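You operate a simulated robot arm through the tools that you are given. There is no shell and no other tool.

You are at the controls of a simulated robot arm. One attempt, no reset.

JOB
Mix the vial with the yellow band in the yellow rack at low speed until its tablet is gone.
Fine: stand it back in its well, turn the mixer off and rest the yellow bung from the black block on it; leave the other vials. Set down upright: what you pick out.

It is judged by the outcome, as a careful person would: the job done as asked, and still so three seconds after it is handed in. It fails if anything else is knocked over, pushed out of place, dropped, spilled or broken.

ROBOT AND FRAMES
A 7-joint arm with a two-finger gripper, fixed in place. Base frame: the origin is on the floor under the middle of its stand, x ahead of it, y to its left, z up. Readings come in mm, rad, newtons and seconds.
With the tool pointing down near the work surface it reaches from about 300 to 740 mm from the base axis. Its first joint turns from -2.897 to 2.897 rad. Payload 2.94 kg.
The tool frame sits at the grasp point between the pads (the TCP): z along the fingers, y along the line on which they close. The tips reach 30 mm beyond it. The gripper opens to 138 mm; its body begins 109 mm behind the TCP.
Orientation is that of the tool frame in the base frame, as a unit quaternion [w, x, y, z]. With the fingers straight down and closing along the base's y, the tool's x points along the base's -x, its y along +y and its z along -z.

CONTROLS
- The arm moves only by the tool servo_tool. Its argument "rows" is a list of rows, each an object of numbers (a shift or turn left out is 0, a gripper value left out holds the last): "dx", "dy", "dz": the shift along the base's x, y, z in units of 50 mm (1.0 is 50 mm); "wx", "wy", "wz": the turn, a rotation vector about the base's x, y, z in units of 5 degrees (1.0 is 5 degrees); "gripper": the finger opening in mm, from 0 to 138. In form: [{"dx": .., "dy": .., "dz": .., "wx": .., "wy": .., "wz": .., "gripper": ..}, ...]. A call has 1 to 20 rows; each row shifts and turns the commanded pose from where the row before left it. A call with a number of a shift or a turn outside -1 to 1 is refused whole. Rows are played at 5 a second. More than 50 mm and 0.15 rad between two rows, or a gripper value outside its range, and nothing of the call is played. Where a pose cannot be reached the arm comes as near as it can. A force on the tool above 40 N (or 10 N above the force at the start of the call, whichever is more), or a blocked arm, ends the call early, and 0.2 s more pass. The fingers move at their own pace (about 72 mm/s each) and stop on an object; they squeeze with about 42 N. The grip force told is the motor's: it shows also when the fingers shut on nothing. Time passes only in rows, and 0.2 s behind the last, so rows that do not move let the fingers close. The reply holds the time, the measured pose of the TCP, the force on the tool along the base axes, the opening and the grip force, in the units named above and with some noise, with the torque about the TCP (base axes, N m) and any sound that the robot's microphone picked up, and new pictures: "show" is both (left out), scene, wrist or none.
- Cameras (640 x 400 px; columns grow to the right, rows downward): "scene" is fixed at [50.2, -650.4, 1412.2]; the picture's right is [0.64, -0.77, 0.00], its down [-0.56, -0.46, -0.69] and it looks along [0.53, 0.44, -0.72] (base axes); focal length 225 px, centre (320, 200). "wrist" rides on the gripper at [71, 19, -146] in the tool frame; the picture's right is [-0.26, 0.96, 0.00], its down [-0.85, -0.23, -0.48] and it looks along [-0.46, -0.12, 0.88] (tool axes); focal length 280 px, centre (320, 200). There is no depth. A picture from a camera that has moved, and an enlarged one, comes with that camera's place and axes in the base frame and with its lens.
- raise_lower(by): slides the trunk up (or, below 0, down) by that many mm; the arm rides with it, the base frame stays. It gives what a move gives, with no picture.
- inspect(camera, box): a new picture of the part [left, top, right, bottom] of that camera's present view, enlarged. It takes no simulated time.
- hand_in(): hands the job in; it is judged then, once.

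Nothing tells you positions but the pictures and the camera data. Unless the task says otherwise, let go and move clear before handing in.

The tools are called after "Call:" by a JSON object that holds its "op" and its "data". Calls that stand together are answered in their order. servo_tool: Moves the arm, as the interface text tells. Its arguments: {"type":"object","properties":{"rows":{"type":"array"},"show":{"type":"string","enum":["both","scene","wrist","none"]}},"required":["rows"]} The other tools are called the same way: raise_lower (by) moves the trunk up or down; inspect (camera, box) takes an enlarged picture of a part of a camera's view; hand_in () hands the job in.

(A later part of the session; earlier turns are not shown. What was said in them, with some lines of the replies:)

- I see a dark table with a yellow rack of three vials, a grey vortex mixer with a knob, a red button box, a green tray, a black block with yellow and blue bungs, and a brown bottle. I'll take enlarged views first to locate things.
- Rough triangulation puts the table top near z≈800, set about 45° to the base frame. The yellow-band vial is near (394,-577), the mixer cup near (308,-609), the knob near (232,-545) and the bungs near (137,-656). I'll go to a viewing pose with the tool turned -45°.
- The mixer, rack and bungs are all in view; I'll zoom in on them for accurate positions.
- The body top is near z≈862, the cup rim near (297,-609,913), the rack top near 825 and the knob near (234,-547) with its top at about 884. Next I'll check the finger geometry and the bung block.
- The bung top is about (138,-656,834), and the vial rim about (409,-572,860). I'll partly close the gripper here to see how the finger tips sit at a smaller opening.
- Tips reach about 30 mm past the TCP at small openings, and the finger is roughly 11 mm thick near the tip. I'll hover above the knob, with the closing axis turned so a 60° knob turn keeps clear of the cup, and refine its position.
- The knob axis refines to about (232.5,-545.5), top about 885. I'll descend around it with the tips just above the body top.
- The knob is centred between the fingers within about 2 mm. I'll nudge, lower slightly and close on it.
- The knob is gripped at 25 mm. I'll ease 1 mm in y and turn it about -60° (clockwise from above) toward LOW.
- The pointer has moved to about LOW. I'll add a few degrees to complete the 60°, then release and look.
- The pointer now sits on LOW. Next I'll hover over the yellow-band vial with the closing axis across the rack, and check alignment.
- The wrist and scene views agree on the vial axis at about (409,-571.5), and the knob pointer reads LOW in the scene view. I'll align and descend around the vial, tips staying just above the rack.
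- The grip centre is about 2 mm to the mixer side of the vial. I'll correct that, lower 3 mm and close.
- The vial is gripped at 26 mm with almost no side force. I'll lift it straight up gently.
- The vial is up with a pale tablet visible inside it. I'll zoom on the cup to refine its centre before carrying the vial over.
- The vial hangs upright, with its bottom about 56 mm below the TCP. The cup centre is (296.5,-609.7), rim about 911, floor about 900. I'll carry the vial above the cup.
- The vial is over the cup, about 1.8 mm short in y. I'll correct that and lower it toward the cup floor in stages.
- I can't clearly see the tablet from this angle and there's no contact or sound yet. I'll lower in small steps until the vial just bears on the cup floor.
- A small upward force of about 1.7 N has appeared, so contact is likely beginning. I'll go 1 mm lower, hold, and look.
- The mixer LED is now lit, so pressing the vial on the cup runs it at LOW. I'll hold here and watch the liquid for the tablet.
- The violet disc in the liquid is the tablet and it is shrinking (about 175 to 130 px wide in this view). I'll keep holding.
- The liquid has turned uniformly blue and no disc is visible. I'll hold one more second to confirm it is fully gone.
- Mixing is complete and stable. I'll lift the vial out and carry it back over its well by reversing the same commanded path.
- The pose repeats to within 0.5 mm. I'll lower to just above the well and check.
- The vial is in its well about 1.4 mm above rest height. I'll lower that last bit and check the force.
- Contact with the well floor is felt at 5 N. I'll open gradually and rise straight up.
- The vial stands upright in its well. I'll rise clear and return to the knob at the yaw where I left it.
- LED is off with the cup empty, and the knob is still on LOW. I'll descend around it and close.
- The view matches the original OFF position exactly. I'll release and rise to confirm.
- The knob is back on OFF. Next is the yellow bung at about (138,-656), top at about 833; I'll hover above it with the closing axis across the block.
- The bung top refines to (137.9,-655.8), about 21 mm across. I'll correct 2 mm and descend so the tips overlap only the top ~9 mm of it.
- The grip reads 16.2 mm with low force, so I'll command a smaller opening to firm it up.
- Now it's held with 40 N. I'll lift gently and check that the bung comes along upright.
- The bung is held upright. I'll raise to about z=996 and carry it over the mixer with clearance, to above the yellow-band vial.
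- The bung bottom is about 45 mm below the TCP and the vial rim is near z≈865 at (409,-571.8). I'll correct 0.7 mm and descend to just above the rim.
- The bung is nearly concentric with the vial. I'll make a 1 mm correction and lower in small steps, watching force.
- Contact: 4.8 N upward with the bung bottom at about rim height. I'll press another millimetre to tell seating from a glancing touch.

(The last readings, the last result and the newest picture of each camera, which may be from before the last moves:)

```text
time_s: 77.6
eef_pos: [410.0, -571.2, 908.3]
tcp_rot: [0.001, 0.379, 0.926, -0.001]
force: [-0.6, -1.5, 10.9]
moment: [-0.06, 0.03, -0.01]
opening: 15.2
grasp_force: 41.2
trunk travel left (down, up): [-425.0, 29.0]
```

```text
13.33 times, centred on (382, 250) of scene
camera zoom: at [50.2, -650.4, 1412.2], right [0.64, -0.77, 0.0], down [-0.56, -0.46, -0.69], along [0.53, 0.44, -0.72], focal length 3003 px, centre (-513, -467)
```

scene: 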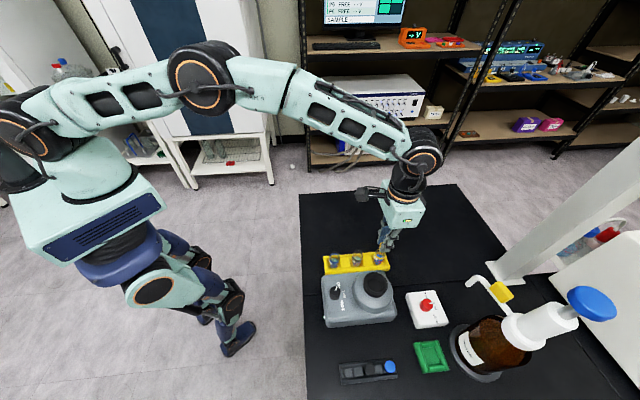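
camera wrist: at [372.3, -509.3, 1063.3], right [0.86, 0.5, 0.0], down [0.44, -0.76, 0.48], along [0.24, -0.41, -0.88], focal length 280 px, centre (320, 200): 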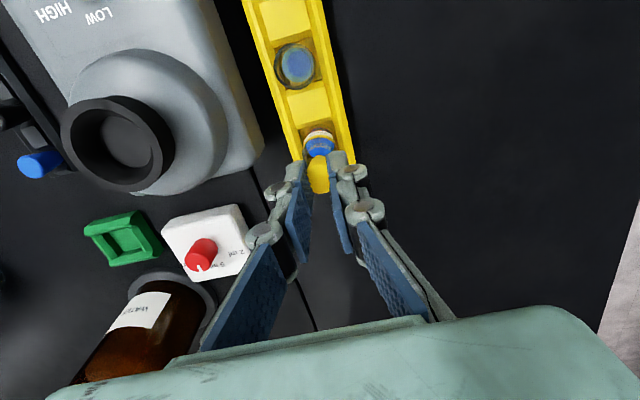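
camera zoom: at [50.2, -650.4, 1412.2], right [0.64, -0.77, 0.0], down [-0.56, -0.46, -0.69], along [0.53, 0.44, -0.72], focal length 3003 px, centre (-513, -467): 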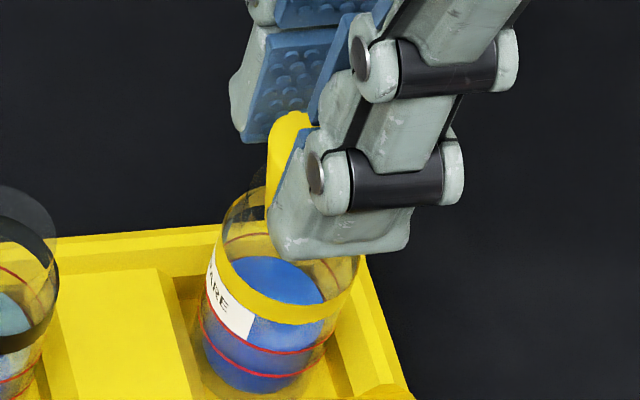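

Force rises firmly to 11 N with a contact centred on the axis, so the bung is seated on the vial. I'll relieve the preload slightly and open the fingers slowly.

Call:
{"op": "servo_tool", "data": {"rows": [{"dz": 0.014}, {}, {"gripper": 13}, {"gripper": 15}, {"gripper": 17}, {"gripper": 19}, {"gripper": 21}, {"gripper": 24}, {"gripper": 28}, {}]}}

Call:
{"op": "inspect", "data": {"camera": "wrist", "box": [280, 110, 360, 210]}}

Call:
{"op": "inspect", "data": {"camera": "scene", "box": [360, 230, 410, 270]}}

```text
time_s: 79.8
eef_pos: [410.3, -570.7, 909.8]
tcp_rot: [0.0, 0.379, 0.926, 0.0]
force: [0.0, -0.3, 0.1]
moment: [0.0, 0.02, -0.03]
opening: 28.1
grasp_force: 0.1
trunk travel left (down, up): [-425.0, 29.0]
camera wrist: at [371.8, -508.6, 1055.0], right [0.86, 0.5, 0.0], down [0.44, -0.76, 0.48], along [0.24, -0.41, -0.88], focal length 280 px, centre (320, 200)
```

scene: 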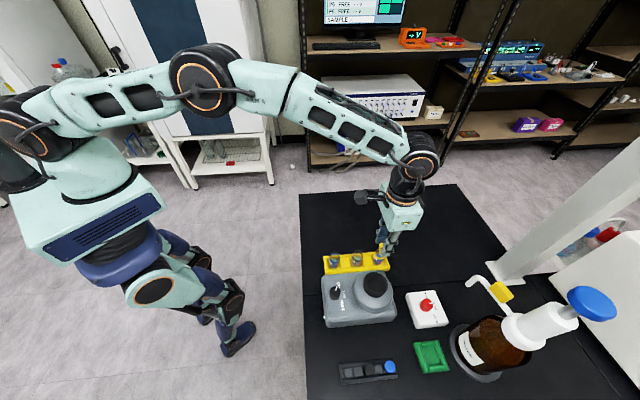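
wrist: 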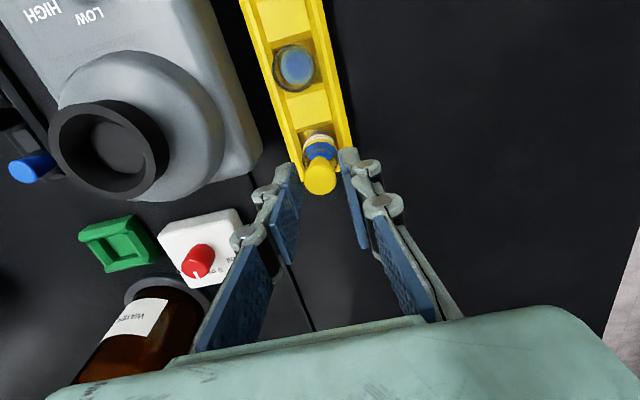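

```text
4.00 times, centred on (320, 160) of wrist
camera zoom: at [371.8, -508.6, 1055.0], right [0.86, 0.5, 0.0], down [0.44, -0.76, 0.48], along [0.24, -0.41, -0.88], focal length 1122 px, centre (320, 360)
```

zoom: 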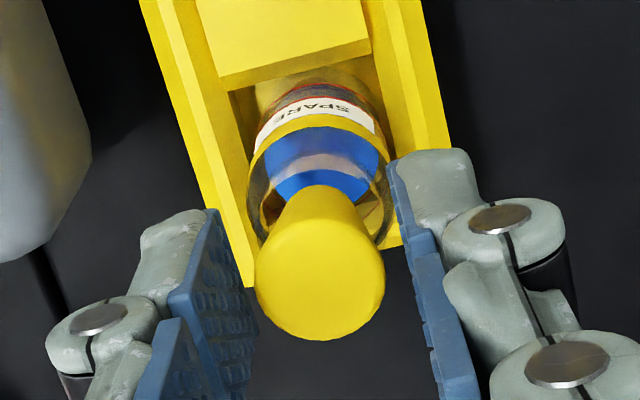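

```text
10.00 times, centred on (385, 250) of scene
camera zoom: at [50.2, -650.4, 1412.2], right [0.64, -0.77, 0.0], down [-0.56, -0.46, -0.69], along [0.53, 0.44, -0.72], focal length 2252 px, centre (-330, -300)
```

zoom: 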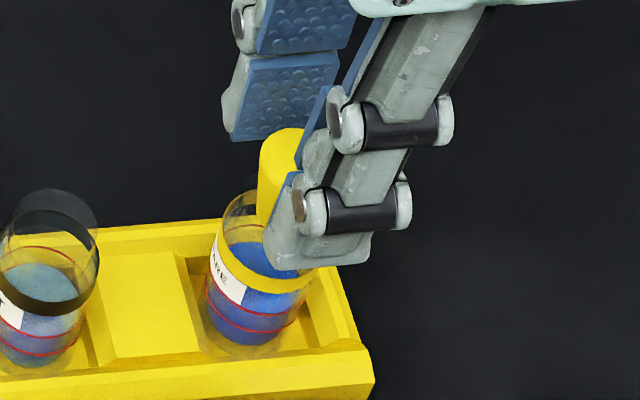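

The bung stands on the vial. I'll open wider, then rise straight up and inspect.

Call:
{"op": "servo_tool", "data": {"rows": [{"gripper": 36}, {"gripper": 46}, {"gripper": 50}, {}, {"dz": 0.1}, {"dz": 0.2}, {"dz": 0.4}, {"dz": 0.6}, {"dz": 0.6}, {"dz": 0.5}, {}]}}

Call:
{"op": "inspect", "data": {"camera": "scene", "box": [355, 225, 415, 285]}}

Call:
{"op": "inspect", "data": {"camera": "wrist", "box": [270, 60, 380, 190]}}

```text
time_s: 82.2
eef_pos: [408.9, -571.6, 1028.9]
tcp_rot: [0.0, 0.378, 0.926, 0.0]
force: [0.2, -0.4, 0.6]
moment: [0.0, 0.01, 0.0]
opening: 49.8
grasp_force: 0.1
trunk travel left (down, up): [-425.0, 29.0]
camera wrist: at [371.3, -508.0, 1175.2], right [0.86, 0.5, 0.0], down [0.44, -0.76, 0.48], along [0.24, -0.41, -0.88], focal length 280 px, centre (320, 200)
```

scene: 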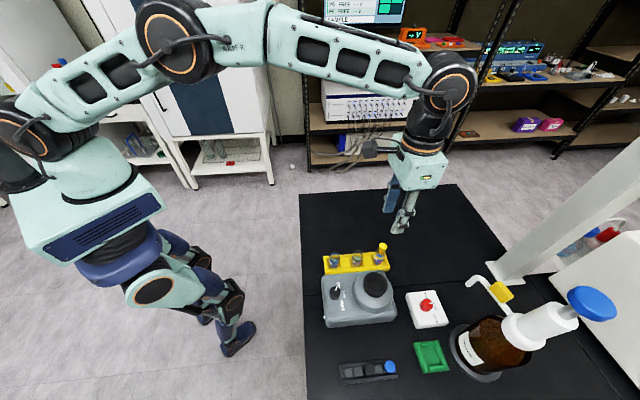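
wrist: 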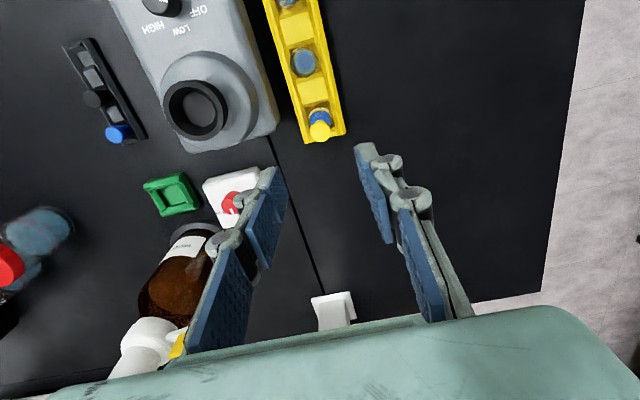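

```text
6.67 times, centred on (385, 255) of scene
camera zoom: at [50.2, -650.4, 1412.2], right [0.64, -0.77, 0.0], down [-0.56, -0.46, -0.69], along [0.53, 0.44, -0.72], focal length 1502 px, centre (-113, -167)
```

zoom: 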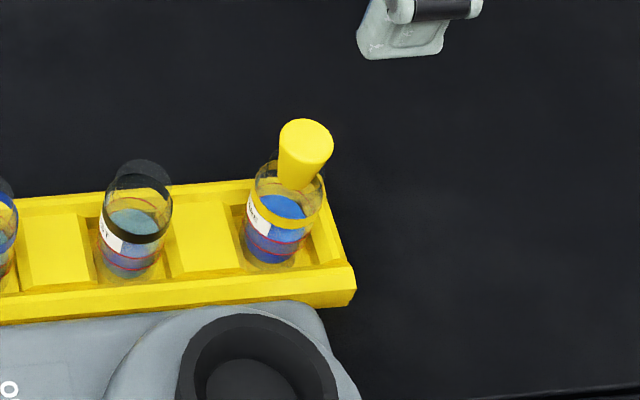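

```text
3.08 times, centred on (325, 125) of wrist
camera zoom: at [371.3, -508.0, 1175.2], right [0.86, 0.5, 0.0], down [0.44, -0.76, 0.48], along [0.24, -0.41, -0.88], focal length 863 px, centre (305, 431)
```

zoom: 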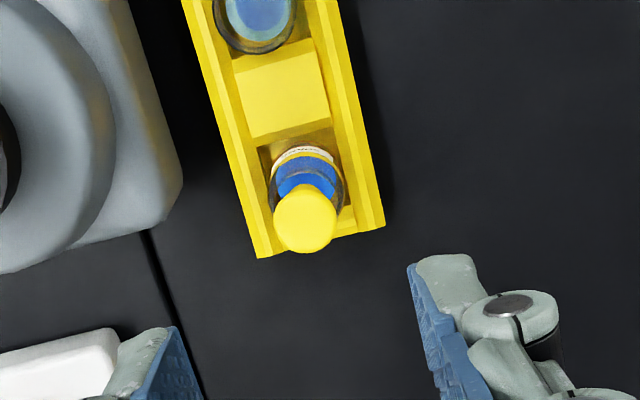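

The bung stands upright in the mouth of the vial. I'll move farther away, let some seconds pass and check everything is stable.

Call:
{"op": "servo_tool", "data": {"rows": [{"dz": 0.6, "dx": -0.3, "dy": 0.6}, {"dz": 0.6, "dx": -0.3, "dy": 0.6}, {"dx": -0.4, "dy": 0.8}, {"dx": -0.4, "dy": 0.8}, {"dx": -0.4, "dy": 0.8}, {}, {}, {}, {}, {}, {}, {}, {}, {}, {}, {}]}}

Call:
{"op": "inspect", "data": {"camera": "scene", "box": [360, 230, 410, 280]}}

Call:
{"op": "inspect", "data": {"camera": "scene", "box": [305, 230, 425, 400]}}

Call:
{"op": "inspect", "data": {"camera": "wrist", "box": [160, 60, 480, 260]}}

```text
time_s: 85.6
eef_pos: [317.4, -389.6, 1086.8]
tcp_rot: [0.0, 0.379, 0.926, 0.0]
force: [-0.3, 0.4, 0.1]
moment: [0.01, 0.05, 0.0]
opening: 49.9
grasp_force: 0.0
trunk travel left (down, up): [-425.0, 29.0]
camera wrist: at [279.3, -327.8, 1233.4], right [0.86, 0.5, 0.0], down [0.44, -0.76, 0.48], along [0.24, -0.41, -0.88], focal length 280 px, centre (320, 200)
```

scene: 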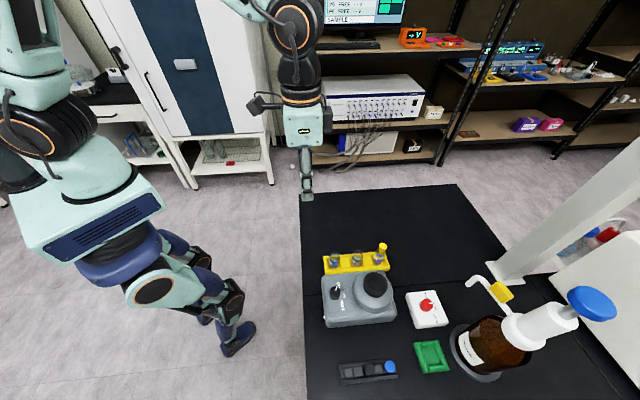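
wrist: 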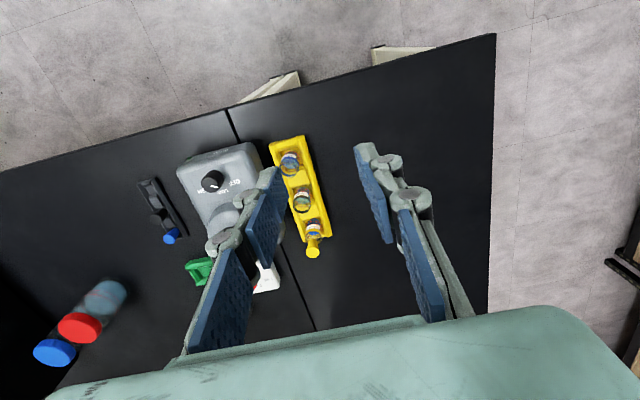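

```text
8.00 times, centred on (385, 255) of scene
camera zoom: at [50.2, -650.4, 1412.2], right [0.64, -0.77, 0.0], down [-0.56, -0.46, -0.69], along [0.53, 0.44, -0.72], focal length 1802 px, centre (-200, -240)
```

zoom: 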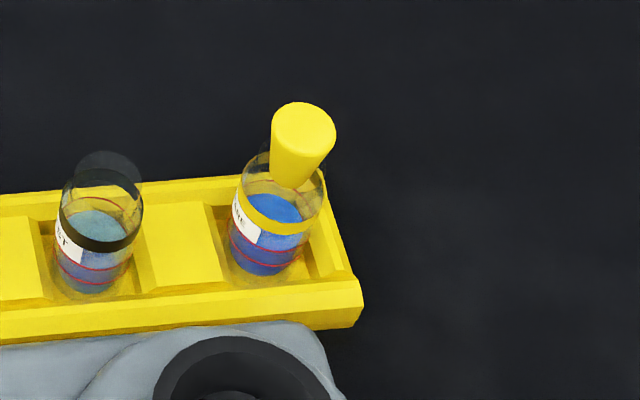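

```text
2.35 times, centred on (365, 315) of scene
camera zoom: at [50.2, -650.4, 1412.2], right [0.64, -0.77, 0.0], down [-0.56, -0.46, -0.69], along [0.53, 0.44, -0.72], focal length 530 px, centre (214, -71)
```

zoom: 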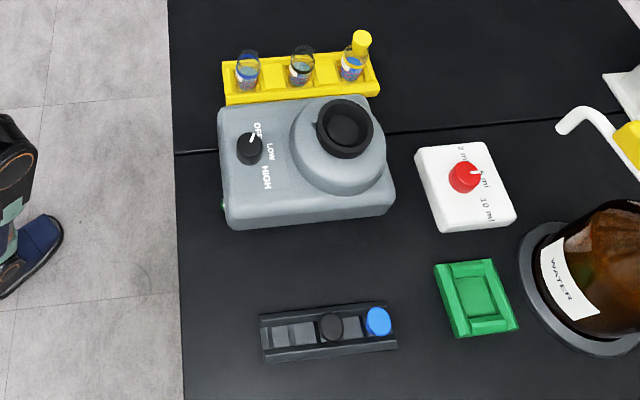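

```text
2.00 times, centred on (320, 160) of wrist
camera zoom: at [279.3, -327.8, 1233.4], right [0.86, 0.5, 0.0], down [0.44, -0.76, 0.48], along [0.24, -0.41, -0.88], focal length 561 px, centre (320, 280)
```

zoom: 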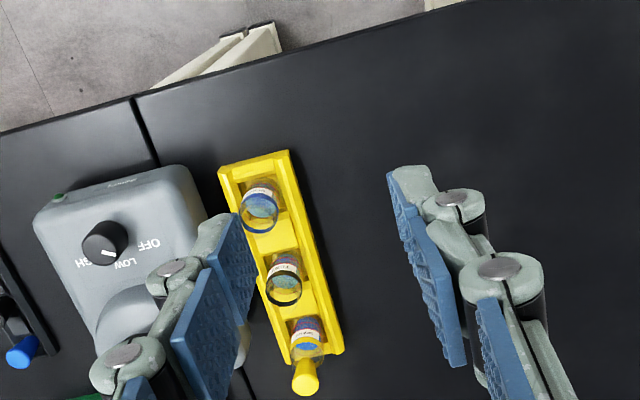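

The spare vial's tablet has dissolved and it stands in its well with the yellow bung upright on it. The mixer knob is back on OFF, the other vials and bungs are untouched, and all has stayed still for about 3 seconds. The arm is clear, so I'm handing in.

Call:
{"op": "hand_in", "data": {}}

```text
The job is handed in.
```

The yellow-band vial (labelled SPARE) has been mixed at LOW until its tablet dissolved, and the job is handed in.

- **Mixing:** I held the vial in the cup for about 8 seconds with the knob at LOW. The violet tablet shrank and disappeared, and the liquid turned a uniform blue.
- **Vial:** It is standing upright in its own well in the yellow rack.
- **Mixer:** The knob is back at OFF and the indicator light is out.
- **Bung:** The yellow bung from the black block rests upright on the vial. It did not move in the roughly 3 seconds I watched before handing in.
- **Everything else:** The other two vials and the other bungs were not touched, and nothing was knocked over or spilled that I could see.
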